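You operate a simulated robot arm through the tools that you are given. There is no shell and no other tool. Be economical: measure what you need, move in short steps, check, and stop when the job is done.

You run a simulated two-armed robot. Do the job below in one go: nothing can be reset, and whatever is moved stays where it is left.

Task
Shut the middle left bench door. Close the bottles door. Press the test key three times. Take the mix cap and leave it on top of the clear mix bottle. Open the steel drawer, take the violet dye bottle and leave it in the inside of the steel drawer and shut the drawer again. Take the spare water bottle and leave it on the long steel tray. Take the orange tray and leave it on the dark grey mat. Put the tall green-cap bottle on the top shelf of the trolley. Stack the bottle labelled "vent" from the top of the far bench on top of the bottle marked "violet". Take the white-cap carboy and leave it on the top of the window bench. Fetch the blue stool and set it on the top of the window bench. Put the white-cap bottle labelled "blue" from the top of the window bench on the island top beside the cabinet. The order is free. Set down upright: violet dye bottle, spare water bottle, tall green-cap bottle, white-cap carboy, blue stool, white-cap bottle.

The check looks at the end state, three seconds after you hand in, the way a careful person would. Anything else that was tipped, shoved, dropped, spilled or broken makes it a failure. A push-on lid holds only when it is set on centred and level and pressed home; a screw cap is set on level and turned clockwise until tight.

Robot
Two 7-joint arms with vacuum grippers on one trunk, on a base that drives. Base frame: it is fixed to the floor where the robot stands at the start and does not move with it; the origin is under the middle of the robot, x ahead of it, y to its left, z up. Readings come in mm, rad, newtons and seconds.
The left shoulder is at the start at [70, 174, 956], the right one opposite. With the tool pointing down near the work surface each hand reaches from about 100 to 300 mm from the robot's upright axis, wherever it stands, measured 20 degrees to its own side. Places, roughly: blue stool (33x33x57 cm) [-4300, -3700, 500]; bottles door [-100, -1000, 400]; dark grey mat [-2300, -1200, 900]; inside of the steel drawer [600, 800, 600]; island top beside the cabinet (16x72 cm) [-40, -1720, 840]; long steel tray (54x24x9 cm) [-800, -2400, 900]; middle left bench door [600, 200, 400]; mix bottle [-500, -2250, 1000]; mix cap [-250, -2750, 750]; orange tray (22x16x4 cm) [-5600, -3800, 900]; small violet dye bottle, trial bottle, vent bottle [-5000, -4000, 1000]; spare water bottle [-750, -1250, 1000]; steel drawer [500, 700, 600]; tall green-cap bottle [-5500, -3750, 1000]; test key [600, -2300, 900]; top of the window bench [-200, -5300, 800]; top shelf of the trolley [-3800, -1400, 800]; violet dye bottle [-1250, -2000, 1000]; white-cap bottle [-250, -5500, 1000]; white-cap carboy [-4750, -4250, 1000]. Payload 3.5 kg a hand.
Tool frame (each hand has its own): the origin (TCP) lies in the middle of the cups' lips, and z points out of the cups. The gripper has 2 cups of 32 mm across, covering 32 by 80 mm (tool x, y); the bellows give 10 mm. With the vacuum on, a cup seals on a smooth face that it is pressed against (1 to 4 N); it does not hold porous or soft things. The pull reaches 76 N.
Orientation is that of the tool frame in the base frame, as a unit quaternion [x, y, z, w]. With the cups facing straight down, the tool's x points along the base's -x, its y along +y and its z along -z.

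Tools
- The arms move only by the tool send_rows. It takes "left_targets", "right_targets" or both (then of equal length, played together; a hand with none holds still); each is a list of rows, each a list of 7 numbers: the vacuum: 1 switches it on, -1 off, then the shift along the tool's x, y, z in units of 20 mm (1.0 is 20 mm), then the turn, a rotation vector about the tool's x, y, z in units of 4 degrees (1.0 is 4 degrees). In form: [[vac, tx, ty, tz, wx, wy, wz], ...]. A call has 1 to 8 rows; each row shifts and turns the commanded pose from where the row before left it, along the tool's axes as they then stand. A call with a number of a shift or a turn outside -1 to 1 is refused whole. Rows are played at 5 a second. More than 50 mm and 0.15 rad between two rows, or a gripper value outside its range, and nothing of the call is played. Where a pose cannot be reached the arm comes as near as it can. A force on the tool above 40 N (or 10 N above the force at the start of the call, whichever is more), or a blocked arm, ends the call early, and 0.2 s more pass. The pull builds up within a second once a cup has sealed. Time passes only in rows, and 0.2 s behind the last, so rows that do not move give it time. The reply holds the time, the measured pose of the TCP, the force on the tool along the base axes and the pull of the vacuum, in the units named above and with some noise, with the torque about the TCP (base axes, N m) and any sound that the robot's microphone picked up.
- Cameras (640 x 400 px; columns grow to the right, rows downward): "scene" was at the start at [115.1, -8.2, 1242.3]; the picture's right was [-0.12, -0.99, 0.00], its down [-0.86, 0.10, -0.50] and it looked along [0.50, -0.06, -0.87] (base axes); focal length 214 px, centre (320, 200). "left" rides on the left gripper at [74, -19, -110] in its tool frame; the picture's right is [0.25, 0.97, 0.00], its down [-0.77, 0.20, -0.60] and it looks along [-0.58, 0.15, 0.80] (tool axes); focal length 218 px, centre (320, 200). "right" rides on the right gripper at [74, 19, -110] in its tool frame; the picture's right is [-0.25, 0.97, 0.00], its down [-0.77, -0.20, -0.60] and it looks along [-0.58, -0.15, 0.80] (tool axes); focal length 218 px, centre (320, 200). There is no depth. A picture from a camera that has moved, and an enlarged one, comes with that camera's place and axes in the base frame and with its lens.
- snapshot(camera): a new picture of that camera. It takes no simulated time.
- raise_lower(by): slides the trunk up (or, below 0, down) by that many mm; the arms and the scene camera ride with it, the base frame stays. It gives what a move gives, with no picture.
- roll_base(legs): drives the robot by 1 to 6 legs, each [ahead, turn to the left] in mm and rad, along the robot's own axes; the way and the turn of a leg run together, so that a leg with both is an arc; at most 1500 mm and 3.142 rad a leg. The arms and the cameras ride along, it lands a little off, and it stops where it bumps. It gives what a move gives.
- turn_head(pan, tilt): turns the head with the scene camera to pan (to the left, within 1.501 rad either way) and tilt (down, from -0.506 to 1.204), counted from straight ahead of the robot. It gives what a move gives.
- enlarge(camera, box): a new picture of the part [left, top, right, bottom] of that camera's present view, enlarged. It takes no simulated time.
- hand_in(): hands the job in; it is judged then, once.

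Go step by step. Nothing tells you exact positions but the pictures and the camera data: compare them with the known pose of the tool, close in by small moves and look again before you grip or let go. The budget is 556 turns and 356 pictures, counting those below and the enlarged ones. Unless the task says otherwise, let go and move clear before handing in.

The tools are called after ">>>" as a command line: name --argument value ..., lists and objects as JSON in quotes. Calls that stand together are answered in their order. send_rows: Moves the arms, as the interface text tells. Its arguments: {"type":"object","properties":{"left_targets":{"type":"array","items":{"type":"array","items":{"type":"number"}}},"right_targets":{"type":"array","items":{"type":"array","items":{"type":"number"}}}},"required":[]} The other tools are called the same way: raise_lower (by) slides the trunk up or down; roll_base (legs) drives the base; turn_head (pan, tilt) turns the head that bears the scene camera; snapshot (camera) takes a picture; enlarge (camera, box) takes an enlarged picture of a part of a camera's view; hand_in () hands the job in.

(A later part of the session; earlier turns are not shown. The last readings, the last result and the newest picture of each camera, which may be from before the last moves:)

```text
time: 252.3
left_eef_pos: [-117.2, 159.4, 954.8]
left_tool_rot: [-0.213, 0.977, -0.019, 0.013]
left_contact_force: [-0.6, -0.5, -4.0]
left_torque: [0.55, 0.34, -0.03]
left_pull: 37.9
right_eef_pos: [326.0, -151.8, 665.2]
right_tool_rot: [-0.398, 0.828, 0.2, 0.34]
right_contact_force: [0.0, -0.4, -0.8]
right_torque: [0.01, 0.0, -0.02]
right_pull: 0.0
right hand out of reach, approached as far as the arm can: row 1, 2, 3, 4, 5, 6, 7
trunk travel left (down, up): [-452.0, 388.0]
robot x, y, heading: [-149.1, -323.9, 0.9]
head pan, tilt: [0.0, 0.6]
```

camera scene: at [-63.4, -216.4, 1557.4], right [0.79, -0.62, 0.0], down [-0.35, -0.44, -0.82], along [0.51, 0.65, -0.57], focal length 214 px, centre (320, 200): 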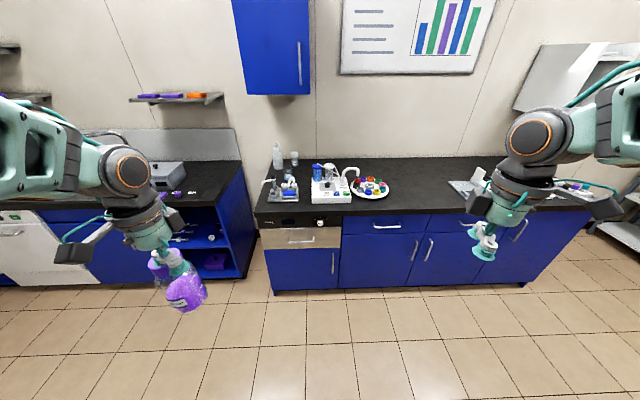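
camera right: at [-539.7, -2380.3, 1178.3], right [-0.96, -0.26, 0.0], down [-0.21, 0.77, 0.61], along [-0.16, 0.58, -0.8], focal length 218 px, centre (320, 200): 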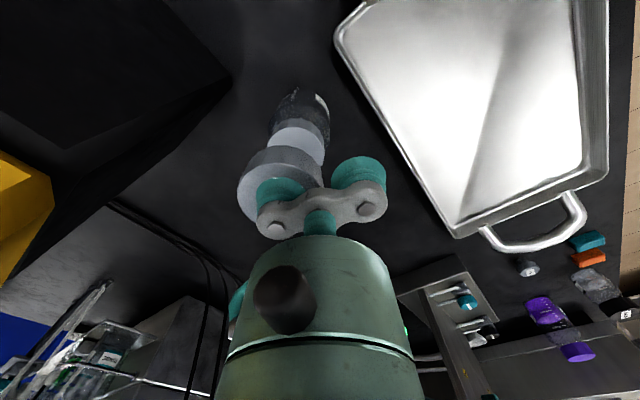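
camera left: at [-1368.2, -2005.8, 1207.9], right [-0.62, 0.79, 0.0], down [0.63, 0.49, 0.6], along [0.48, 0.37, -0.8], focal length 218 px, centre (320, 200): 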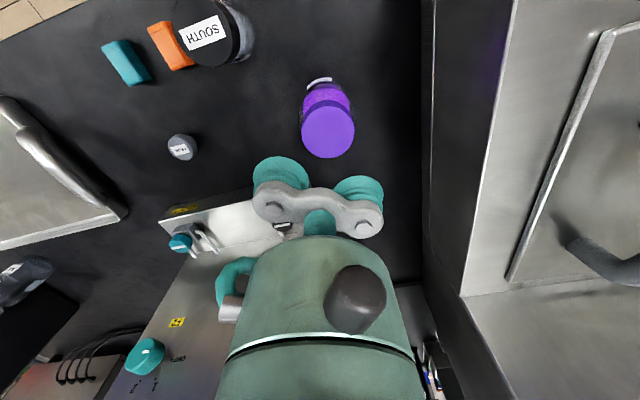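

The tool is too close to turn fully; I'll extend it forward along its axis.

>>> send_rows --right_targets '[[-1, 0, 0, 1, 0, 0, 0], [-1, 0, 0, 1, 0, 0, 0], [-1, 0, 0, 1, 0, 0, 0], [-1, 0, 0, 1, 0, 0, 0], [-1, 0, 0, 1, 0, 0, 0], [-1, 0, 0, 1, 0, 0, 0], [-1, 0, 0, 1, 0, 0, 0], [-1, 0, 0, 1, 0, 0, 0]]'

>>> snapshot --camera "scene"

```text
time: 254.1
left_eef_pos: [-116.5, 159.5, 954.6]
left_tool_rot: [-0.212, 0.977, -0.02, 0.014]
left_contact_force: [0.4, 1.1, -3.8]
left_torque: [0.52, 0.35, -0.07]
left_pull: 37.6
right_eef_pos: [390.8, -55.2, 555.0]
right_tool_rot: [-0.397, 0.829, 0.199, 0.34]
right_contact_force: [-0.7, 0.9, 0.3]
right_torque: [0.02, -0.04, 0.04]
right_pull: 0.0
trunk travel left (down, up): [-452.0, 388.0]
robot x, y, heading: [-149.7, -325.9, 0.905]
head pan, tilt: [0.0, 0.6]
```

```text
279 pictures are left
camera scene: at [-63.3, -216.1, 1277.3], right [0.79, -0.62, 0.0], down [-0.35, -0.44, -0.82], along [0.51, 0.65, -0.57], focal length 214 px, centre (320, 200)
```

scene: 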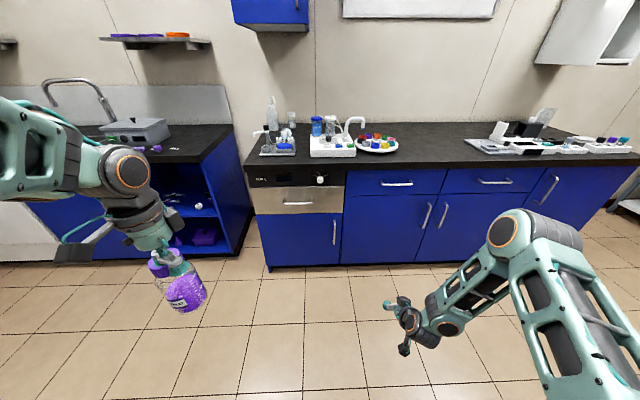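

Now pitch the rest of the way to horizontal.

>>> send_rows --right_targets '[[-1, -0.7, 0, 0, 0, -1, 0], [-1, -0.7, 0, 0, 0, -1, 0], [-1, -0.7, 0, 0, 0, -1, 0], [-1, -0.7, 0, 0, 0, -1, 0], [-1, -0.7, 0, 0, 0, -1, 0], [-1, 0, 0, 0, 0, -1, 0], [-1, 0, 0, 0, 0, -1, 0], [-1, 0, 0, 0, 0, -1, 0]]'

>>> send_rows --right_targets '[[-1, 0, 0, 0, 0, -1, 0], [-1, 0, 0, 0, 0, -1, 0], [-1, 0, 0, 0, 0, -0.9, 0], [-1, 0, 0, 0, 0, 0, 0]]'

```text
time: 255.9
left_eef_pos: [-117.2, 159.6, 953.6]
left_tool_rot: [-0.212, 0.977, -0.019, 0.013]
left_contact_force: [0.3, -0.1, -4.1]
left_torque: [0.53, 0.34, -0.05]
left_pull: 38.2
right_eef_pos: [417.3, -25.8, 611.9]
right_tool_rot: [-0.327, 0.703, 0.3, 0.556]
right_contact_force: [0.4, -0.2, 0.2]
right_torque: [0.0, 0.0, -0.02]
right_pull: 0.0
trunk travel left (down, up): [-452.0, 388.0]
robot x, y, heading: [-151.7, -324.5, 0.906]
head pan, tilt: [0.0, 0.6]
```

```text
time: 256.9
left_eef_pos: [-117.5, 158.8, 953.7]
left_tool_rot: [-0.212, 0.977, -0.02, 0.013]
left_contact_force: [-0.6, 0.6, -3.4]
left_torque: [0.55, 0.36, -0.03]
left_pull: 37.9
right_eef_pos: [417.7, -25.4, 612.4]
right_tool_rot: [-0.295, 0.643, 0.332, 0.624]
right_contact_force: [-0.2, -0.9, -0.5]
right_torque: [-0.02, 0.03, 0.01]
right_pull: 0.1
trunk travel left (down, up): [-452.0, 388.0]
robot x, y, heading: [-144.3, -322.2, 0.903]
head pan, tilt: [0.0, 0.6]
```

The tool is horizontal and square to the drawer. I shift it left 200 mm, then drive up to the drawer front.

>>> send_rows --right_targets '[[-1, 0, 1, 0, 0, 0, 0], [-1, 0, 1, 0, 0, 0, 0], [-1, 0, 1, 0, 0, 0, 0], [-1, 0, 1, 0, 0, 0, 0], [-1, 0, 1, 0, 0, 0, 0], [-1, 0, 1, 0, 0, 0, 0], [-1, 0, 1, 0, 0, 0, 0], [-1, 0, 1, 0, 0, 0, 0]]'

>>> send_rows --right_targets '[[-1, 0, 1, 0, 0, 0, 0], [-1, 0, 1, 0, 0, 0, 0], [-1, 0, 0.5, 0, 0, 0, 0], [-1, 0, 0, 0, 0, 0, 0]]'

>>> roll_base --legs '[[400, 0]]'

>>> snapshot --camera "scene"

>>> snapshot --camera "right"

```text
time: 258.7
left_eef_pos: [-117.5, 158.7, 953.3]
left_tool_rot: [-0.212, 0.977, -0.02, 0.013]
left_contact_force: [0.1, -0.2, -3.1]
left_torque: [0.55, 0.31, -0.06]
left_pull: 37.5
right_eef_pos: [290.7, 69.9, 621.7]
right_tool_rot: [-0.295, 0.644, 0.332, 0.624]
right_contact_force: [-1.1, -0.3, 0.3]
right_torque: [-0.02, -0.03, -0.01]
right_pull: 0.2
trunk travel left (down, up): [-452.0, 388.0]
robot x, y, heading: [-151.0, -324.0, 0.901]
head pan, tilt: [0.0, 0.6]
```

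```text
time: 259.7
left_eef_pos: [-116.9, 157.6, 953.3]
left_tool_rot: [-0.212, 0.977, -0.019, 0.013]
left_contact_force: [0.6, -0.3, -5.1]
left_torque: [0.56, 0.35, -0.03]
left_pull: 37.9
right_eef_pos: [251.5, 101.0, 624.7]
right_tool_rot: [-0.295, 0.643, 0.332, 0.624]
right_contact_force: [0.0, -0.3, -1.1]
right_torque: [-0.03, 0.0, 0.02]
right_pull: 0.1
trunk travel left (down, up): [-452.0, 388.0]
robot x, y, heading: [-148.9, -324.5, 0.897]
head pan, tilt: [0.0, 0.6]
```

```text
time: 262.1
left_eef_pos: [131.5, 473.1, 952.8]
left_tool_rot: [-0.211, 0.977, -0.019, 0.013]
left_contact_force: [-0.6, -0.2, -4.3]
left_torque: [0.55, 0.38, -0.07]
left_pull: 37.8
right_eef_pos: [499.4, 413.3, 625.1]
right_tool_rot: [-0.294, 0.644, 0.331, 0.624]
right_contact_force: [-0.5, 0.3, -0.7]
right_torque: [0.0, 0.01, 0.03]
right_pull: 0.1
trunk travel left (down, up): [-452.0, 388.0]
robot x, y, heading: [101.0, -12.2, 0.899]
head pan, tilt: [0.0, 0.6]
```

```text
278 pictures are left
camera scene: at [184.8, 97.2, 1277.3], right [0.78, -0.62, 0.0], down [-0.35, -0.44, -0.82], along [0.51, 0.65, -0.57], focal length 214 px, centre (320, 200)
```

scene: 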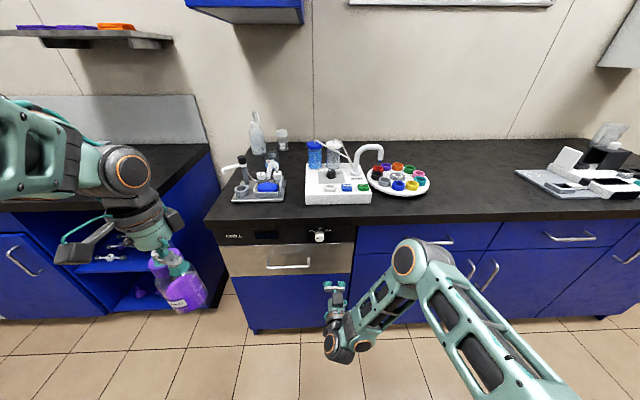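

```text
277 pictures are left
camera right: at [412.8, 340.0, 552.2], right [-0.75, 0.58, 0.31], down [-0.17, -0.63, 0.76], along [0.63, 0.52, 0.57], focal length 218 px, centre (320, 200)
```

right: 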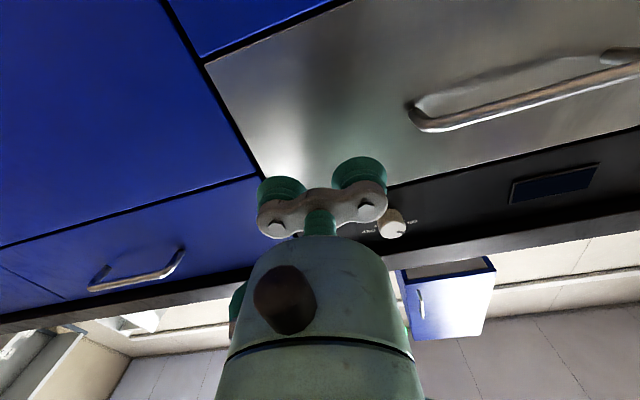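

The landing point is right of the handle and well inside the steel front. Advance with vacuum on.

>>> send_rows --right_targets '[[1, 0, 0, 1, 0, 0, 0], [1, 0, 0, 1, 0, 0, 0], [1, 0, 0, 1, 0, 0, 0], [1, 0, 0, 0.5, 0, 0, 0], [1, 0, 0, 0.4, 0, 0, 0], [1, 0, 0, 0.3, 0, 0, 0], [1, 0, 0, 0.3, 0, 0, 0], [1, 0, 0, 0, 0, 0, 0]]'

```text
time: 263.9
left_eef_pos: [131.6, 473.3, 953.2]
left_tool_rot: [-0.212, 0.977, -0.019, 0.013]
left_contact_force: [0.0, -0.1, -3.9]
left_torque: [0.56, 0.33, -0.05]
left_pull: 37.6
right_eef_pos: [554.2, 484.3, 624.1]
right_tool_rot: [-0.295, 0.644, 0.331, 0.624]
right_contact_force: [-0.6, 0.0, 0.8]
right_torque: [-0.01, 0.01, 0.02]
right_pull: 0.0
trunk travel left (down, up): [-452.0, 388.0]
robot x, y, heading: [99.7, -13.1, 0.899]
head pan, tilt: [0.0, 0.6]
```

>>> send_rows --right_targets '[[1, 0, 0, 0.3, 0, 0, 0], [1, 0, 0, 0.3, 0, 0, 0], [1, 0, 0, 0.2, 0, 0, 0], [1, 0, 0, 0.2, 0, 0, 0], [1, 0, 0, 0, 0, 0, 0]]'

```text
time: 265.0
left_eef_pos: [130.1, 469.1, 955.9]
left_tool_rot: [-0.211, 0.977, -0.018, 0.016]
left_contact_force: [-0.7, -0.4, -3.9]
left_torque: [0.54, 0.37, -0.06]
left_pull: 37.8
right_eef_pos: [563.4, 496.6, 625.7]
right_tool_rot: [-0.294, 0.644, 0.331, 0.624]
right_contact_force: [-7.1, -15.7, 13.9]
right_torque: [-0.05, -0.1, 0.02]
right_pull: 75.4
trunk travel left (down, up): [-452.0, 388.0]
robot x, y, heading: [99.3, -11.9, 0.895]
head pan, tilt: [0.0, 0.6]
stopped in row 5 (right hand): the force on the tool passed its limit at 43 N (the readings are from after the stop); the commanded pose is now the measured one
```

Both cups sealed (75 N). Now drive back to pull the drawer open.

>>> roll_base --legs '[[-280, 0]]'

>>> turn_head --pan 0.2 --tilt 0.8

>>> snapshot --camera "scene"

```text
time: 267.0
left_eef_pos: [-40.2, 252.1, 955.3]
left_tool_rot: [-0.21, 0.977, -0.019, 0.014]
left_contact_force: [-0.1, 0.1, -3.8]
left_torque: [0.55, 0.34, 0.0]
left_pull: 37.6
right_eef_pos: [391.8, 277.8, 620.8]
right_tool_rot: [-0.294, 0.646, 0.33, 0.622]
right_contact_force: [28.0, -18.0, -4.3]
right_torque: [0.06, 0.06, 0.2]
right_pull: 75.6
trunk travel left (down, up): [-452.0, 388.0]
robot x, y, heading: [-77.6, -232.3, 0.89]
head pan, tilt: [0.0, 0.6]
```

```text
time: 267.7
left_eef_pos: [-41.3, 252.0, 953.9]
left_tool_rot: [-0.21, 0.977, -0.021, 0.014]
left_contact_force: [-0.2, 0.0, -3.5]
left_torque: [0.55, 0.34, -0.04]
left_pull: 37.7
right_eef_pos: [391.7, 276.8, 620.5]
right_tool_rot: [-0.295, 0.645, 0.33, 0.622]
right_contact_force: [8.1, -4.3, -2.1]
right_torque: [0.39, 0.51, 0.13]
right_pull: 75.4
trunk travel left (down, up): [-452.0, 388.0]
robot x, y, heading: [-74.5, -233.7, 0.901]
head pan, tilt: [0.201, 0.799]
```

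```text
276 pictures are left
camera scene: at [-7.4, -121.2, 1260.5], right [0.89, -0.46, 0.0], down [-0.33, -0.64, -0.7], along [0.32, 0.62, -0.72], focal length 214 px, centre (320, 200)
```

scene: 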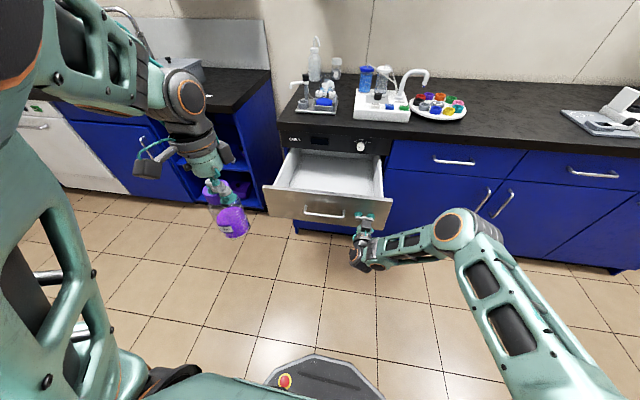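

The drawer is open about 280 mm and empty. I release the right hand, draw it back and aside, and level the left tool.

>>> send_rows --right_targets '[[-1, 0, 0, 0, 0, 0, 0], [-1, 0, 0, 0, 0, 0, 0], [-1, 0, 0, 0, 0, 0, 0], [-1, 0, 0, -0.5, 0, 0, 0], [-1, 0, 0, -1, 0, 0, 0], [-1, 0, -1, -1, 0, 0, 0], [-1, 0, -1, -1, 0, 0, 0], [-1, 0, -1, -1, 0, 0, 0]]' --left_targets '[[1, 0, 0, 0, -0.64, 0.28, 0], [1, 0, 0, 0, 0, 0, 0], [1, 0, 0, 0, 0, 0, 0], [1, 0, 0, 0, 0, 0, 0], [1, 0, 0, 0, 0, 0, 0], [1, 0, 0, 0, 0, 0, 0], [1, 0, 0, 0, 0, 0, 0], [1, 0, 0, 0, 0, 0, 0]]'

>>> send_rows --right_targets '[[-1, 0, -1, -0.5, 0, 0, 0], [-1, 0, -1, 0, 0, 0, 0], [-1, 0, -1, 0, 0, 0, 0], [-1, 0, -1, 0, 0, 0, 0], [-1, 0, -1, 0, 0, 0, 0], [-1, 0, -1, 0, 0, 0, 0], [-1, 0, -1, 0, 0, 0, 0], [-1, 0, -1, 0, 0, 0, 0]]'

>>> send_rows --right_targets '[[-1, 0, -1, 0, 0, 0, 0], [-1, 0, -1, 0, 0, 0, 0], [-1, 0, -1, 0, 0, 0, 0], [-1, 0, -1, 0, 0, 0, 0], [-1, 0, -1, 0, 0, 0, 0], [-1, 0, -1, 0, 0, 0, 0]]'

>>> roll_base --legs '[[200, 0]]'

>>> snapshot --camera "scene"

```text
time: 269.5
left_eef_pos: [-43.8, 253.4, 952.8]
left_tool_rot: [-0.214, 0.977, -0.014, 0.012]
left_contact_force: [0.4, 0.0, -4.0]
left_torque: [0.53, 0.34, -0.05]
left_pull: 38.1
right_eef_pos: [383.9, 169.9, 619.3]
right_tool_rot: [-0.295, 0.645, 0.331, 0.622]
right_contact_force: [0.1, 0.2, 0.5]
right_torque: [-0.01, 0.0, -0.02]
right_pull: 0.1
trunk travel left (down, up): [-452.0, 388.0]
robot x, y, heading: [-75.5, -231.9, 0.897]
head pan, tilt: [0.201, 0.799]
```

```text
time: 271.3
left_eef_pos: [-43.1, 252.8, 954.2]
left_tool_rot: [-0.214, 0.977, -0.014, 0.012]
left_contact_force: [-0.2, -0.6, -4.1]
left_torque: [0.54, 0.33, -0.01]
left_pull: 37.6
right_eef_pos: [504.4, 64.8, 608.1]
right_tool_rot: [-0.296, 0.645, 0.33, 0.622]
right_contact_force: [-0.3, -0.7, 0.3]
right_torque: [-0.05, 0.02, 0.01]
right_pull: 0.1
trunk travel left (down, up): [-452.0, 388.0]
robot x, y, heading: [-75.8, -234.4, 0.897]
head pan, tilt: [0.201, 0.799]
```

```text
time: 272.7
left_eef_pos: [-43.9, 252.9, 952.8]
left_tool_rot: [-0.214, 0.977, -0.014, 0.011]
left_contact_force: [-0.1, 0.1, -3.8]
left_torque: [0.54, 0.37, -0.05]
left_pull: 37.7
right_eef_pos: [599.7, -7.8, 602.0]
right_tool_rot: [-0.295, 0.645, 0.33, 0.622]
right_contact_force: [-0.8, 0.4, 0.2]
right_torque: [0.0, 0.0, -0.01]
right_pull: 0.1
trunk travel left (down, up): [-452.0, 388.0]
robot x, y, heading: [-72.6, -231.5, 0.9]
head pan, tilt: [0.201, 0.799]
```

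```text
time: 274.3
left_eef_pos: [80.3, 409.8, 953.7]
left_tool_rot: [-0.213, 0.977, -0.014, 0.011]
left_contact_force: [-0.1, 0.1, -4.2]
left_torque: [0.5, 0.35, -0.08]
left_pull: 37.8
right_eef_pos: [723.2, 147.5, 602.7]
right_tool_rot: [-0.295, 0.646, 0.33, 0.622]
right_contact_force: [0.6, 0.4, -0.1]
right_torque: [0.0, -0.02, 0.02]
right_pull: 0.1
trunk travel left (down, up): [-452.0, 388.0]
robot x, y, heading: [48.5, -74.9, 0.894]
head pan, tilt: [0.201, 0.799]
```

```text
275 pictures are left
camera scene: at [115.9, 35.1, 1260.4], right [0.89, -0.46, 0.0], down [-0.33, -0.64, -0.7], along [0.32, 0.62, -0.72], focal length 214 px, centre (320, 200)
```

scene: 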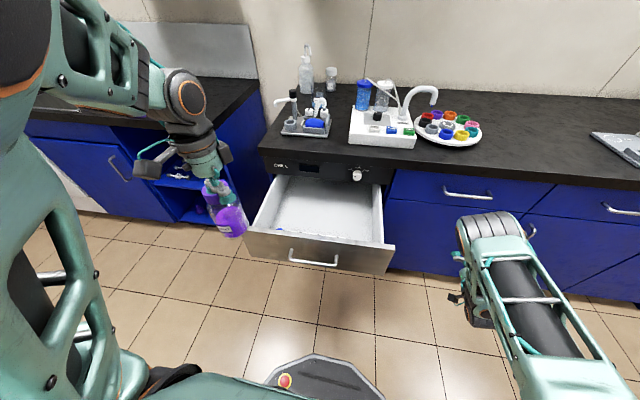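

Moving the left hand with the bottle over the open drawer.

>>> send_rows --left_targets '[[1, -1, -0.3, 0, -0.46, 0.22, 0], [1, -1, -0.3, 0, 0, 0, 0], [1, -1, -0.3, 0, 0, 0, 0], [1, -1, -0.3, 0, 0, 0, 0], [1, -1, -0.3, 0, 0, 0, 0], [1, -1, -0.3, 0, 0, 0, 0], [1, -1, -0.3, 0, 0, 0, 0], [1, -1, -0.3, 0, 0, 0, 0]]'

>>> send_rows --left_targets '[[1, -1, -0.3, 0, 0, 0, 0], [1, -1, -0.3, 0, 0, 0, 0], [1, -1, -0.3, 0, 0, 0, 0], [1, -1, -0.3, 0, 0, 0, 0], [1, -1, -0.3, 0, 0, 0, 0], [1, 0, 0, 0, 0, 0, 0]]'

>>> snapshot --camera "scene"

>>> snapshot --camera "left"

```text
time: 276.1
left_eef_pos: [245.6, 431.9, 955.0]
left_tool_rot: [-0.213, 0.977, 0.0, 0.001]
left_contact_force: [-0.3, 0.7, -4.7]
left_torque: [0.52, 0.3, -0.03]
left_pull: 37.6
right_eef_pos: [723.2, 146.9, 600.8]
right_tool_rot: [-0.296, 0.646, 0.33, 0.622]
right_contact_force: [-0.2, 0.0, 0.5]
right_torque: [0.03, 0.0, 0.03]
right_pull: 0.1
trunk travel left (down, up): [-452.0, 388.0]
robot x, y, heading: [47.1, -72.5, 0.899]
head pan, tilt: [0.201, 0.799]
```

```text
time: 277.5
left_eef_pos: [347.9, 446.2, 955.2]
left_tool_rot: [-0.213, 0.977, -0.001, 0.001]
left_contact_force: [-0.1, -1.0, -2.8]
left_torque: [0.47, 0.37, -0.07]
left_pull: 37.6
right_eef_pos: [722.3, 146.4, 601.8]
right_tool_rot: [-0.295, 0.646, 0.329, 0.623]
right_contact_force: [0.1, -0.3, 0.0]
right_torque: [-0.02, 0.01, 0.02]
right_pull: 0.1
trunk travel left (down, up): [-452.0, 388.0]
robot x, y, heading: [48.0, -75.2, 0.899]
head pan, tilt: [0.201, 0.799]
```

```text
274 pictures are left
camera scene: at [115.0, 33.9, 1260.6], right [0.89, -0.46, 0.0], down [-0.33, -0.64, -0.7], along [0.32, 0.62, -0.72], focal length 214 px, centre (320, 200)
```

scene: 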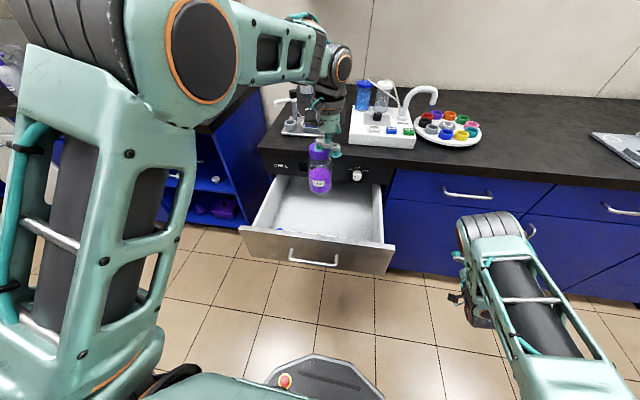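

```text
273 pictures are left
camera left: at [288.6, 395.8, 1065.6], right [-0.63, 0.77, 0.0], down [0.62, 0.5, 0.61], along [0.47, 0.38, -0.8], focal length 218 px, centre (320, 200)
```

left: 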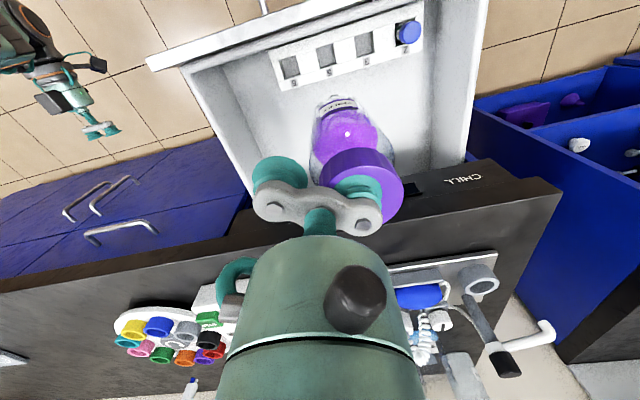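

The bottle is over the drawer; a panel with holes lines its front, so I shift 35 mm deeper and lower it.

>>> send_rows --left_targets '[[1, -0.78, 0.4, 0, 0, 0, 0], [1, -0.78, 0.4, 0, 0, 0, 0], [1, 0, 0, 1, 0, 0, 0], [1, 0, 0, 1, 0, 0, 0], [1, 0, 0, 1, 0, 0, 0], [1, 0, 0, 1, 0, 0, 0], [1, 0, 0, 1, 0, 0, 0], [1, 0, 0, 1, 0, 0, 0]]'

>>> snapshot --camera "scene"

>>> snapshot --camera "left"

```text
time: 279.3
left_eef_pos: [370.3, 474.8, 833.1]
left_tool_rot: [-0.213, 0.977, 0.001, 0.001]
left_contact_force: [0.2, -0.3, -3.6]
left_torque: [0.5, 0.34, -0.02]
left_pull: 37.9
right_eef_pos: [723.6, 145.1, 601.1]
right_tool_rot: [-0.295, 0.646, 0.33, 0.622]
right_contact_force: [0.0, -0.9, -0.2]
right_torque: [0.0, 0.02, -0.01]
right_pull: 0.0
trunk travel left (down, up): [-452.0, 388.0]
robot x, y, heading: [45.8, -75.5, 0.894]
head pan, tilt: [0.201, 0.799]
```

```text
272 pictures are left
camera scene: at [115.8, 34.6, 1260.5], right [0.89, -0.46, 0.0], down [-0.33, -0.64, -0.7], along [0.32, 0.62, -0.72], focal length 214 px, centre (320, 200)
```

scene: 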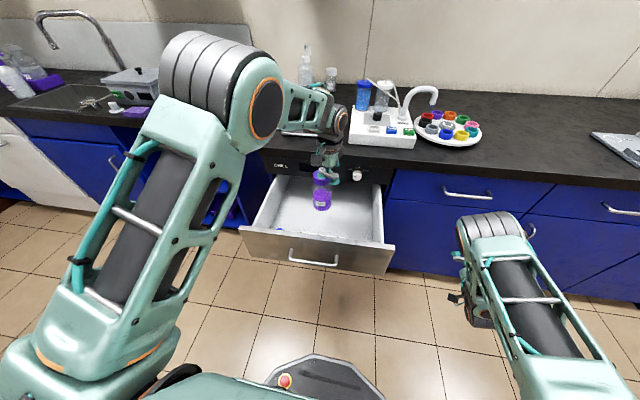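

```text
271 pictures are left
camera left: at [310.7, 424.6, 944.2], right [-0.63, 0.77, 0.0], down [0.62, 0.5, 0.6], along [0.47, 0.38, -0.8], focal length 218 px, centre (320, 200)
```

left: 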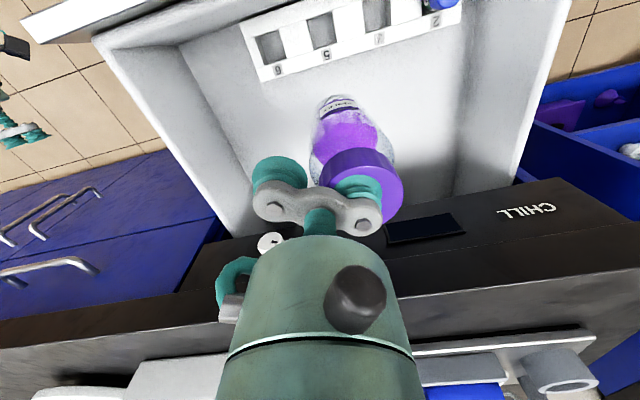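

>>> send_rows --left_targets '[[1, 0, 0, 1, 0, 0, 0], [1, 0, 0, 1, 0, 0, 0], [1, 0, 0, 1, 0, 0, 0]]'

>>> enlarge --camera "scene" --box '[230, 80, 430, 280]'

>>> snapshot --camera "left"

```text
time: 280.1
left_eef_pos: [370.5, 472.6, 775.2]
left_tool_rot: [-0.213, 0.977, -0.001, 0.0]
left_contact_force: [0.3, 0.7, -4.7]
left_torque: [0.51, 0.3, 0.01]
left_pull: 37.8
right_eef_pos: [723.6, 146.5, 601.7]
right_tool_rot: [-0.295, 0.646, 0.33, 0.622]
right_contact_force: [1.1, 0.1, -0.1]
right_torque: [0.02, 0.02, -0.01]
right_pull: 0.1
trunk travel left (down, up): [-452.0, 388.0]
robot x, y, heading: [46.9, -78.6, 0.892]
head pan, tilt: [0.201, 0.799]
```

```text
2.00 times, centred on (330, 180) of scene
camera zoom: at [115.9, 34.7, 1260.4], right [0.89, -0.46, 0.0], down [-0.33, -0.64, -0.7], along [0.32, 0.62, -0.72], focal length 429 px, centre (300, 240)
```

zoom: 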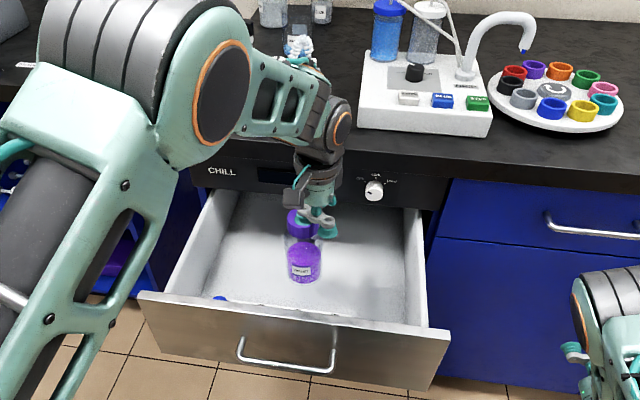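

```text
269 pictures are left
camera left: at [310.8, 424.0, 884.3], right [-0.63, 0.77, 0.0], down [0.62, 0.5, 0.6], along [0.47, 0.38, -0.8], focal length 218 px, centre (320, 200)
```

left: 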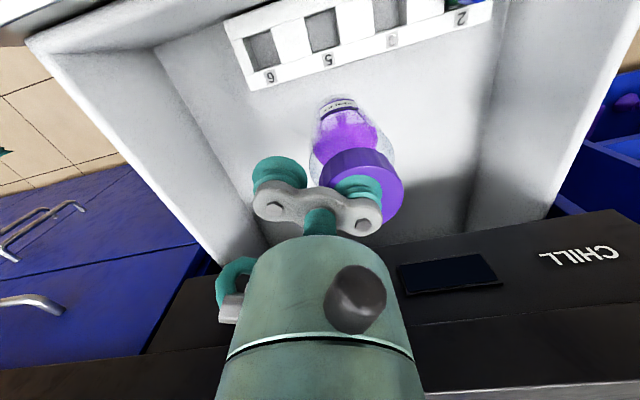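

Clear so far; lowering further in smaller steps until the bottle touches down.

>>> send_rows --left_targets '[[1, 0, 0, 1, 0, 0, 0], [1, 0, 0, 0.5, 0, 0, 0], [1, 0, 0, 0.5, 0, 0, 0], [1, 0, 0, 0, 0, 0, 0]]'

>>> enlarge --camera "scene" --box '[230, 80, 430, 280]'

```text
time: 281.1
left_eef_pos: [370.8, 472.6, 735.0]
left_tool_rot: [-0.213, 0.977, 0.0, 0.001]
left_contact_force: [0.5, 0.3, -3.6]
left_torque: [0.5, 0.32, -0.01]
left_pull: 38.0
right_eef_pos: [723.0, 145.7, 601.8]
right_tool_rot: [-0.294, 0.646, 0.33, 0.622]
right_contact_force: [-0.1, -0.6, 0.6]
right_torque: [-0.01, 0.0, 0.03]
right_pull: 0.1
trunk travel left (down, up): [-452.0, 388.0]
robot x, y, heading: [51.9, -76.1, 0.898]
head pan, tilt: [0.201, 0.799]
```

```text
2.00 times, centred on (330, 180) of scene
camera zoom: at [115.3, 34.0, 1260.5], right [0.89, -0.46, 0.0], down [-0.33, -0.64, -0.7], along [0.32, 0.62, -0.72], focal length 429 px, centre (300, 240)
```

zoom: 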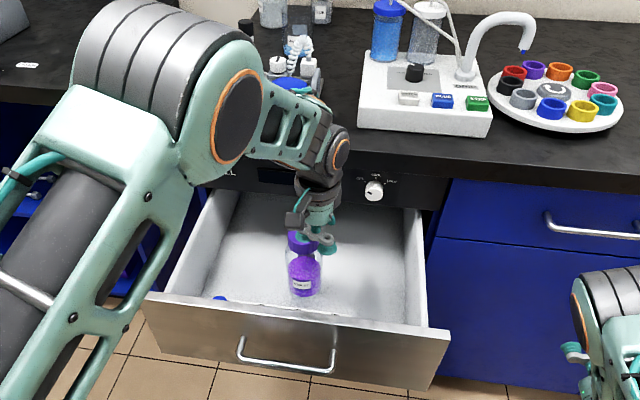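

>>> send_rows --left_targets '[[1, 0, 0, 0.3, 0, 0, 0], [1, 0, 0, 0.3, 0, 0, 0], [1, 0, 0, 0.3, 0, 0, 0], [1, 0, 0, 0, 0, 0, 0]]'

```text
time: 282.1
left_eef_pos: [370.8, 473.0, 717.0]
left_tool_rot: [-0.213, 0.977, 0.0, 0.0]
left_contact_force: [0.3, -0.5, -4.4]
left_torque: [0.5, 0.29, -0.02]
left_pull: 38.1
right_eef_pos: [724.3, 145.7, 602.4]
right_tool_rot: [-0.295, 0.645, 0.33, 0.622]
right_contact_force: [0.0, -0.2, -0.3]
right_torque: [-0.03, 0.0, 0.01]
right_pull: 0.0
trunk travel left (down, up): [-452.0, 388.0]
robot x, y, heading: [45.7, -74.0, 0.896]
head pan, tilt: [0.201, 0.799]
```

>>> send_rows --left_targets '[[1, 0, 0, 0.3, 0, 0, 0], [1, 0, 0, 0.3, 0, 0, 0], [1, 0, 0, 0.2, 0, 0, 0], [1, 0, 0, 0, 0, 0, 0]]'

>>> snapshot --camera "left"

```text
time: 283.1
left_eef_pos: [371.8, 471.8, 703.7]
left_tool_rot: [-0.212, 0.977, 0.001, 0.002]
left_contact_force: [4.2, -3.9, 18.0]
left_torque: [1.02, 0.37, -0.08]
left_pull: 38.0
right_eef_pos: [723.1, 145.0, 603.6]
right_tool_rot: [-0.293, 0.646, 0.33, 0.623]
right_contact_force: [0.4, 0.6, -0.1]
right_torque: [-0.01, 0.0, 0.01]
right_pull: 0.1
trunk travel left (down, up): [-452.0, 388.0]
robot x, y, heading: [47.3, -74.0, 0.895]
head pan, tilt: [0.201, 0.799]
```

```text
267 pictures are left
camera left: at [311.2, 421.5, 813.5], right [-0.63, 0.78, 0.0], down [0.61, 0.5, 0.61], along [0.47, 0.38, -0.79], focal length 218 px, centre (320, 200)
```

left: 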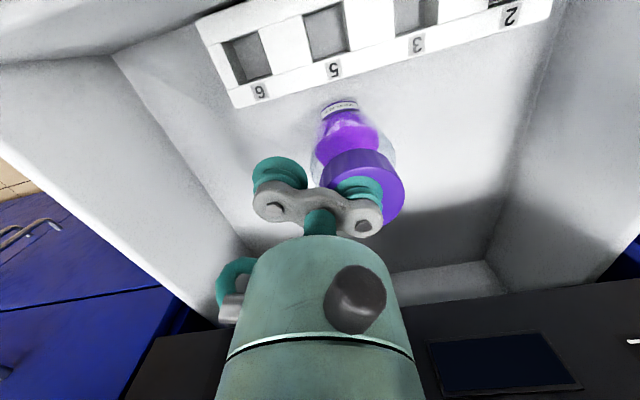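

Touchdown. Release, wait, and lift away.

>>> send_rows --left_targets '[[-1, 0, 0, -0.3, 0, 0, 0], [-1, 0, 0, 0, 0, 0, 0], [-1, 0, 0, 0, 0, 0, 0], [-1, 0, 0, 0, 0, 0, 0], [-1, 0, 0, -0.3, 0, 0, 0], [-1, 0, 0, -1, 0, 0, 0], [-1, 0, 0, -1, 0, 0, 0], [-1, 0, 0, -1, 0, 0, 0]]'

>>> send_rows --left_targets '[[-1, 0, 0, -1, 0, 0, 0], [-1, 0, 0, -1, 0, 0, 0], [-1, 0, 0, -1, 0, 0, 0], [-1, 0, 0, -1, 0, 0, 0], [-1, 0, 0, -1, 0, 0, 0], [-1, 0, 0, -1, 0, 0, 0], [-1, 0, 0, -1, 0, 0, 0], [-1, 0, 0, -1, 0, 0, 0]]'

>>> enlarge --camera "scene" --box '[230, 100, 430, 280]'

```text
time: 284.9
left_eef_pos: [369.5, 472.8, 773.2]
left_tool_rot: [-0.213, 0.977, 0.001, 0.001]
left_contact_force: [-0.4, -0.1, -0.1]
left_torque: [-0.02, 0.02, -0.01]
left_pull: 0.1
right_eef_pos: [722.6, 147.7, 603.1]
right_tool_rot: [-0.295, 0.645, 0.33, 0.623]
right_contact_force: [-0.1, 0.7, -0.1]
right_torque: [-0.01, -0.03, 0.0]
right_pull: 0.0
trunk travel left (down, up): [-452.0, 388.0]
robot x, y, heading: [52.2, -77.6, 0.894]
head pan, tilt: [0.201, 0.799]
```

```text
time: 286.7
left_eef_pos: [370.2, 472.0, 933.2]
left_tool_rot: [-0.214, 0.977, 0.0, 0.0]
left_contact_force: [0.7, -0.1, -1.2]
left_torque: [0.0, 0.0, 0.02]
left_pull: 0.1
right_eef_pos: [723.7, 146.3, 602.9]
right_tool_rot: [-0.294, 0.646, 0.33, 0.623]
right_contact_force: [0.3, -1.3, 0.4]
right_torque: [0.0, -0.02, 0.02]
right_pull: 0.0
trunk travel left (down, up): [-452.0, 388.0]
robot x, y, heading: [47.3, -72.7, 0.897]
head pan, tilt: [0.201, 0.799]
```

```text
2.22 times, centred on (330, 190) of scene
camera zoom: at [115.1, 33.7, 1260.6], right [0.89, -0.46, 0.0], down [-0.33, -0.64, -0.7], along [0.32, 0.62, -0.72], focal length 477 px, centre (298, 222)
```

zoom: 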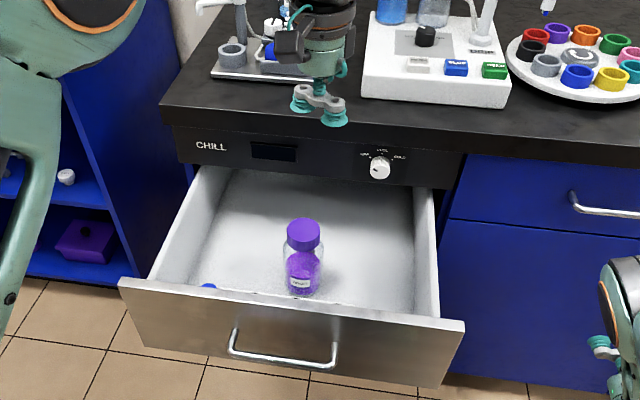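

The violet bottle stands upright in the drawer. I'll back away, retract the left arm, and bring the right hand in front of the drawer to push it shut.

>>> roll_base --legs '[[-260, 0]]'

>>> send_rows --left_targets '[[-1, 0.89, -0.46, 0, 0, 0, 0], [-1, 0.89, -0.46, 0, 0, 0, 0], [-1, 0.89, -0.46, 0, 0, 0, 0], [-1, 0.89, -0.46, 0, 0, 0, 0], [-1, 0.89, -0.46, 0, 0, 0, 0], [-1, 0.89, -0.46, 0, 0, 0, 0], [-1, 0.89, -0.46, 0, 0, 0, 0], [-1, 0.89, -0.46, 0, 0, 0, 0]]' --right_targets '[[-1, 0, 1, 0, 0, 0, 0], [-1, 0, 1, 0, 0, 0, 0], [-1, 0, 1, 0, 0, 0, 0], [-1, 0, 1, 0, 0, 0, 0], [-1, 0, 1, 0, 0, 0, 0], [-1, 0, 1, 0, 0, 0, 0], [-1, 0, 1, 0, 0, 0, 0], [-1, 0, 1, 0, 0, 0, 0]]'

>>> send_rows --left_targets '[[-1, 0.89, -0.46, -0.5, 0, 0, 0], [-1, 0.89, -0.46, -0.5, 0, 0, 0], [-1, 0.89, -0.46, -0.5, 0, 0, 0], [-1, 0.89, -0.46, -0.5, 0, 0, 0], [-1, 0.89, -0.46, -0.5, 0, 0, 0], [-1, 0.89, -0.46, -0.5, 0, 0, 0], [-1, 0, 0, 0, 0, 0, 0], [-1, 0, 0, 0, 0, 0, 0]]' --right_targets '[[-1, 0, 1, 0, 0, 0, 0], [-1, 0, 1, 0, 0, 0, 0], [-1, 0, 1, 0, 0, 0, 0], [-1, 0, 1, 0, 0, 0, 0], [-1, 0, 1, 0, 0, 0, 0], [-1, 0, 1, 0, 0, 0, 0], [-1, 0, 1, 0, 0, 0, 0], [-1, -0.5, 1, 0, 0, 0, 0]]'

>>> snapshot --camera "scene"

```text
time: 288.6
left_eef_pos: [208.8, 269.1, 933.4]
left_tool_rot: [-0.213, 0.977, 0.0, 0.001]
left_contact_force: [0.0, 0.1, 0.4]
left_torque: [0.05, 0.03, 0.01]
left_pull: 0.1
right_eef_pos: [562.0, -56.6, 603.4]
right_tool_rot: [-0.295, 0.645, 0.33, 0.623]
right_contact_force: [0.5, -0.3, -0.5]
right_torque: [0.02, 0.02, 0.0]
right_pull: 0.0
trunk travel left (down, up): [-452.0, 388.0]
robot x, y, heading: [-112.2, -280.8, 0.895]
head pan, tilt: [0.201, 0.799]
```

```text
time: 290.4
left_eef_pos: [108.6, 143.7, 932.0]
left_tool_rot: [-0.214, 0.977, 0.001, 0.001]
left_contact_force: [0.2, -0.1, 0.5]
left_torque: [-0.02, 0.03, 0.01]
left_pull: 0.0
right_eef_pos: [433.2, 40.9, 613.2]
right_tool_rot: [-0.296, 0.645, 0.331, 0.622]
right_contact_force: [-0.3, 0.3, 0.6]
right_torque: [-0.02, 0.01, 0.03]
right_pull: 0.0
trunk travel left (down, up): [-452.0, 388.0]
robot x, y, heading: [-111.0, -280.0, 0.899]
head pan, tilt: [0.201, 0.799]
```

```text
time: 292.1
left_eef_pos: [35.0, 48.6, 993.4]
left_tool_rot: [-0.213, 0.977, 0.0, 0.001]
left_contact_force: [-0.2, -0.9, -0.3]
left_torque: [0.03, -0.03, 0.0]
left_pull: 0.0
right_eef_pos: [307.5, 138.3, 630.6]
right_tool_rot: [-0.296, 0.645, 0.33, 0.622]
right_contact_force: [0.2, -0.3, -0.4]
right_torque: [0.01, -0.01, 0.01]
right_pull: 0.0
trunk travel left (down, up): [-452.0, 388.0]
robot x, y, heading: [-115.3, -278.4, 0.895]
head pan, tilt: [0.201, 0.799]
```

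```text
265 pictures are left
camera scene: at [-47.5, -168.7, 1260.6], right [0.89, -0.46, 0.0], down [-0.33, -0.64, -0.7], along [0.32, 0.62, -0.72], focal length 214 px, centre (320, 200)
```

scene: 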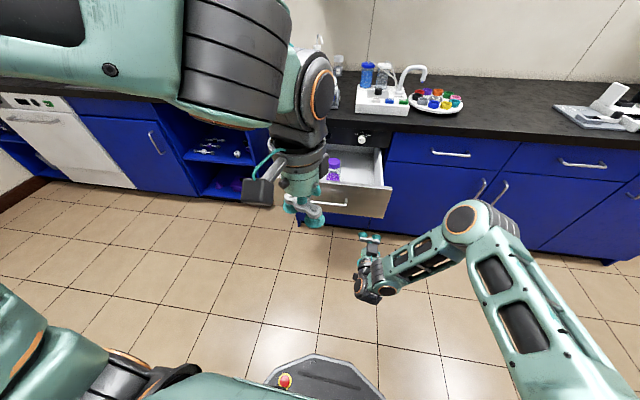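

Right hand is at u≈157, in front of the drawer's right part. Driving ahead to push it in.

>>> roll_base --legs '[[140, 0], [120, 0], [120, 0]]'

>>> snapshot --camera "scene"

```text
time: 295.2
left_eef_pos: [273.8, 346.3, 992.4]
left_tool_rot: [-0.213, 0.977, 0.0, 0.001]
left_contact_force: [0.2, 0.9, -0.4]
left_torque: [-0.02, 0.02, -0.01]
left_pull: 0.0
right_eef_pos: [546.0, 434.6, 631.1]
right_tool_rot: [-0.295, 0.646, 0.329, 0.622]
right_contact_force: [-0.2, 0.1, 0.8]
right_torque: [0.0, -0.03, 0.01]
right_pull: 0.1
trunk travel left (down, up): [-452.0, 388.0]
robot x, y, heading: [124.3, 14.4, 0.891]
head pan, tilt: [0.201, 0.799]
```

```text
264 pictures are left
camera scene: at [191.2, 128.3, 1260.4], right [0.89, -0.46, 0.0], down [-0.33, -0.64, -0.7], along [0.32, 0.62, -0.72], focal length 214 px, centre (320, 200)
```

scene: 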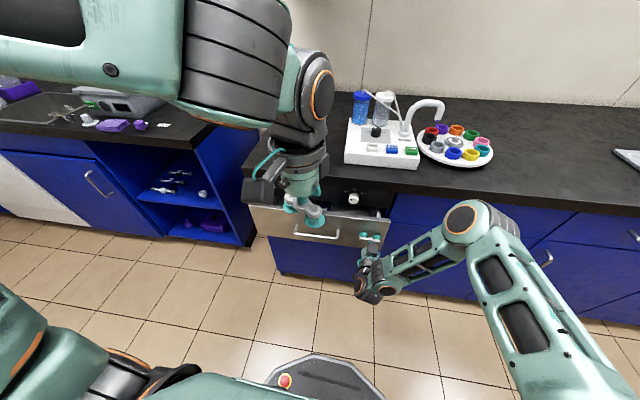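

>>> send_rows --right_targets '[[-1, 0, 0, 1, 0, 0, 0], [-1, 0, 0, 1, 0, 0, 0], [-1, 0, 0, 0.5, 0, 0, 0], [-1, 0, 0, 0.5, 0, 0, 0], [-1, 0, 0, 0.5, 0, 0, 0], [-1, 0, 0, 0.5, 0, 0, 0]]'

>>> enlarge --camera "scene" --box '[230, 130, 430, 280]'

```text
time: 296.6
left_eef_pos: [270.2, 342.4, 993.2]
left_tool_rot: [-0.211, 0.978, 0.0, 0.002]
left_contact_force: [1.1, 0.4, -0.5]
left_torque: [-0.03, -0.02, -0.02]
left_pull: 0.0
right_eef_pos: [588.9, 490.6, 627.0]
right_tool_rot: [-0.298, 0.648, 0.329, 0.619]
right_contact_force: [-15.6, -25.3, 11.2]
right_torque: [-0.24, 0.19, 0.13]
right_pull: 0.1
trunk travel left (down, up): [-452.0, 388.0]
robot x, y, heading: [119.6, 13.6, 0.889]
head pan, tilt: [0.201, 0.799]
stopped in row 6 (right hand): the force on the tool passed its limit at 46 N (the readings are from after the stop); the commanded pose is now the measured one
```

```text
2.67 times, centred on (330, 205) of scene
camera zoom: at [188.8, 124.8, 1261.0], right [0.89, -0.46, 0.0], down [-0.33, -0.64, -0.7], along [0.32, 0.62, -0.72], focal length 572 px, centre (293, 187)
```

zoom: 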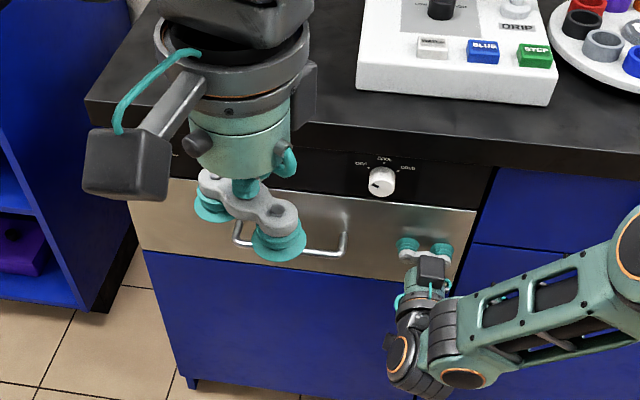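

The drawer is shut. I back away and bring the right tool back to vertical and up.

>>> roll_base --legs '[[-350, 0]]'

>>> send_rows --right_targets '[[-1, -0.95, 0, 0, 0, 1, 0], [-1, -0.95, 0, 0, 0, 1, 0], [-1, -0.95, 0, -0.1, 0, 1, 0], [-1, -0.95, 0, -0.2, 0, 1, 0], [-1, -0.9, 0, -0.3, 0, 1, 0], [-1, -0.9, 0, -0.4, 0, 1, 0], [-1, -0.85, 0, -0.5, 0, 1, 0], [-1, -0.8, 0, -0.5, 0, 1, 0]]'

>>> send_rows --right_targets '[[-1, -0.75, 0, -0.6, 0, 1, 0], [-1, -0.7, 0, -0.7, 0, 1, 0], [-1, -0.6, 0, -0.7, 0, 1, 0], [-1, -0.6, 0, -0.8, 0, 1, 0], [-1, -0.5, 0, -0.8, 0, 1, 0], [-1, -0.4, 0, -0.9, 0, 1, 0], [-1, -0.3, 0, -0.9, 0, 1, 0], [-1, -0.3, 0, -0.9, 0, 1, 0]]'

>>> send_rows --right_targets '[[-1, 0, 0, -1, 0, 1, 0], [-1, 0, 0, -1, 0, 1, 0], [-1, 0, 0, -1, 0, 1, 0], [-1, 0, 0, -1, 0, 1, 0], [-1, 0, 0, -1, 0, 1, 0], [-1, 0, 0, -1, 0, 1, 0], [-1, 0, 0, 0, 0, 0, 0]]'

```text
time: 298.8
left_eef_pos: [54.1, 71.9, 992.8]
left_tool_rot: [-0.213, 0.977, 0.0, 0.0]
left_contact_force: [-0.6, -0.2, 0.5]
left_torque: [0.03, -0.02, 0.02]
left_pull: 0.1
right_eef_pos: [370.3, 221.4, 627.2]
right_tool_rot: [-0.297, 0.648, 0.329, 0.619]
right_contact_force: [0.0, 0.2, -0.3]
right_torque: [0.03, 0.0, -0.02]
right_pull: 0.0
trunk travel left (down, up): [-452.0, 388.0]
robot x, y, heading: [-95.2, -253.8, 0.894]
head pan, tilt: [0.201, 0.799]
```

```text
time: 300.6
left_eef_pos: [54.0, 73.5, 992.0]
left_tool_rot: [-0.212, 0.977, 0.001, 0.001]
left_contact_force: [0.2, -0.1, -0.2]
left_torque: [-0.03, -0.02, -0.02]
left_pull: 0.0
right_eef_pos: [378.4, 214.7, 780.0]
right_tool_rot: [-0.378, 0.793, 0.234, 0.416]
right_contact_force: [0.2, 0.1, -0.5]
right_torque: [0.02, 0.03, 0.0]
right_pull: 0.2
trunk travel left (down, up): [-452.0, 388.0]
robot x, y, heading: [-96.1, -254.1, 0.895]
head pan, tilt: [0.201, 0.799]
```

```text
time: 302.4
left_eef_pos: [53.8, 73.1, 992.3]
left_tool_rot: [-0.212, 0.977, -0.001, 0.001]
left_contact_force: [-0.6, -0.2, -0.5]
left_torque: [0.0, -0.04, 0.02]
left_pull: 0.1
right_eef_pos: [368.4, 189.0, 932.2]
right_tool_rot: [-0.426, 0.878, 0.12, 0.181]
right_contact_force: [-1.3, -0.1, -0.1]
right_torque: [0.02, 0.02, 0.01]
right_pull: 0.0
trunk travel left (down, up): [-452.0, 388.0]
robot x, y, heading: [-92.0, -255.3, 0.894]
head pan, tilt: [0.201, 0.799]
```

```text
time: 304.0
left_eef_pos: [54.9, 72.8, 992.9]
left_tool_rot: [-0.212, 0.977, 0.0, 0.0]
left_contact_force: [0.3, -0.3, -0.2]
left_torque: [0.03, -0.02, 0.02]
left_pull: 0.0
right_eef_pos: [356.2, 159.8, 1046.3]
right_tool_rot: [-0.442, 0.897, 0.03, -0.004]
right_contact_force: [0.1, 0.9, 0.8]
right_torque: [0.04, -0.03, -0.01]
right_pull: 0.1
trunk travel left (down, up): [-452.0, 388.0]
robot x, y, heading: [-95.6, -256.8, 0.896]
head pan, tilt: [0.201, 0.799]
```

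I retract the right hand, level it, and turn round to face the island's front to look for the spare water bottle.

>>> send_rows --right_targets '[[-1, 1, 0, 0, 0.82, 0.27, 0], [-1, 1, 0, 0, 0, 0, 0], [-1, 1, 0, 0, 0, 0, 0], [-1, 1, 0, 0, 0, 0, 0], [-1, 1, 0, 0, 0, 0, 0], [-1, 1, 0, 0, 0, 0, 0], [-1, 1, 0, 0, 0, 0, 0], [-1, 1, -0.5, 0, 0, 0, 0]]'

>>> raise_lower --by 150

>>> roll_base --legs '[[0, -3.13]]'

>>> turn_head --pan 0.0 --tilt 0.4

>>> snapshot --camera "scene"

```text
time: 305.8
left_eef_pos: [54.6, 70.9, 992.3]
left_tool_rot: [-0.212, 0.977, 0.0, 0.001]
left_contact_force: [0.1, 0.2, 0.5]
left_torque: [0.0, 0.0, 0.02]
left_pull: 0.1
right_eef_pos: [265.8, 25.5, 1046.0]
right_tool_rot: [-0.443, 0.896, 0.002, 0.0]
right_contact_force: [0.2, -0.1, -0.5]
right_torque: [0.0, 0.0, -0.01]
right_pull: 0.0
trunk travel left (down, up): [-452.0, 388.0]
robot x, y, heading: [-99.0, -252.7, 0.892]
head pan, tilt: [0.201, 0.799]
```

```text
time: 307.6
left_eef_pos: [54.2, 72.5, 1141.9]
left_tool_rot: [-0.211, 0.977, -0.001, 0.001]
left_contact_force: [0.6, 0.8, 0.0]
left_torque: [0.01, -0.01, -0.01]
left_pull: 0.0
right_eef_pos: [266.5, 28.5, 1195.8]
right_tool_rot: [-0.442, 0.897, 0.0, -0.001]
right_contact_force: [-0.8, -0.2, 0.2]
right_torque: [0.02, 0.0, 0.02]
right_pull: 0.0
trunk travel left (down, up): [-602.0, 238.0]
robot x, y, heading: [-94.5, -255.5, 0.897]
head pan, tilt: [0.201, 0.799]
```

```text
time: 315.3
left_eef_pos: [-242.2, -584.8, 1142.8]
left_tool_rot: [0.976, 0.216, -0.002, 0.0]
left_contact_force: [-0.1, 0.3, -0.8]
left_torque: [0.0, 0.02, 0.06]
left_pull: 0.0
right_eef_pos: [-453.7, -541.2, 1197.3]
right_tool_rot: [0.895, 0.447, 0.0, 0.001]
right_contact_force: [0.2, -0.1, 0.7]
right_torque: [0.01, 0.01, -0.01]
right_pull: 0.0
trunk travel left (down, up): [-602.0, 238.0]
robot x, y, heading: [-95.3, -257.4, -2.232]
head pan, tilt: [0.201, 0.799]
```

```text
time: 316.2
left_eef_pos: [-242.1, -585.0, 1141.9]
left_tool_rot: [0.976, 0.216, -0.001, 0.0]
left_contact_force: [0.8, -0.2, -0.5]
left_torque: [0.0, -0.01, 0.01]
left_pull: 0.0
right_eef_pos: [-454.2, -541.5, 1197.3]
right_tool_rot: [0.895, 0.447, 0.001, 0.0]
right_contact_force: [0.9, 1.4, 0.1]
right_torque: [0.03, 0.01, 0.02]
right_pull: 0.0
trunk travel left (down, up): [-602.0, 238.0]
robot x, y, heading: [-94.7, -255.1, -2.235]
head pan, tilt: [0.0, 0.4]
```

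```text
262 pictures are left
camera scene: at [-185.0, -367.8, 1445.6], right [-0.79, 0.62, 0.0], down [0.24, 0.31, -0.92], along [-0.57, -0.72, -0.39], focal length 214 px, centre (320, 200)
```

scene: 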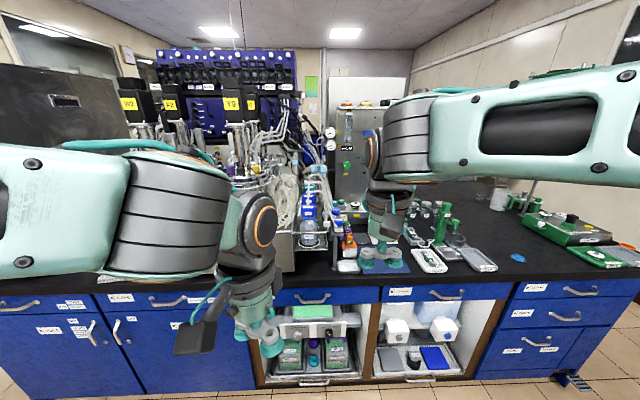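

>>> enlarge --camera "scene" --box '[260, 150, 420, 290]'

```text
2.86 times, centred on (340, 220) of scene
camera zoom: at [-185.0, -367.8, 1445.6], right [-0.79, 0.62, 0.0], down [0.24, 0.31, -0.92], along [-0.57, -0.72, -0.39], focal length 613 px, centre (263, 143)
```

zoom: 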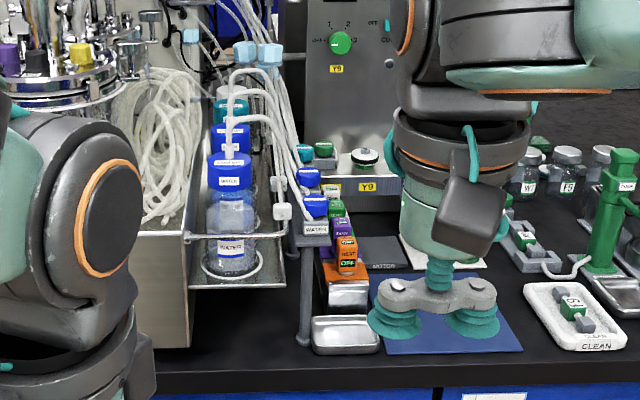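

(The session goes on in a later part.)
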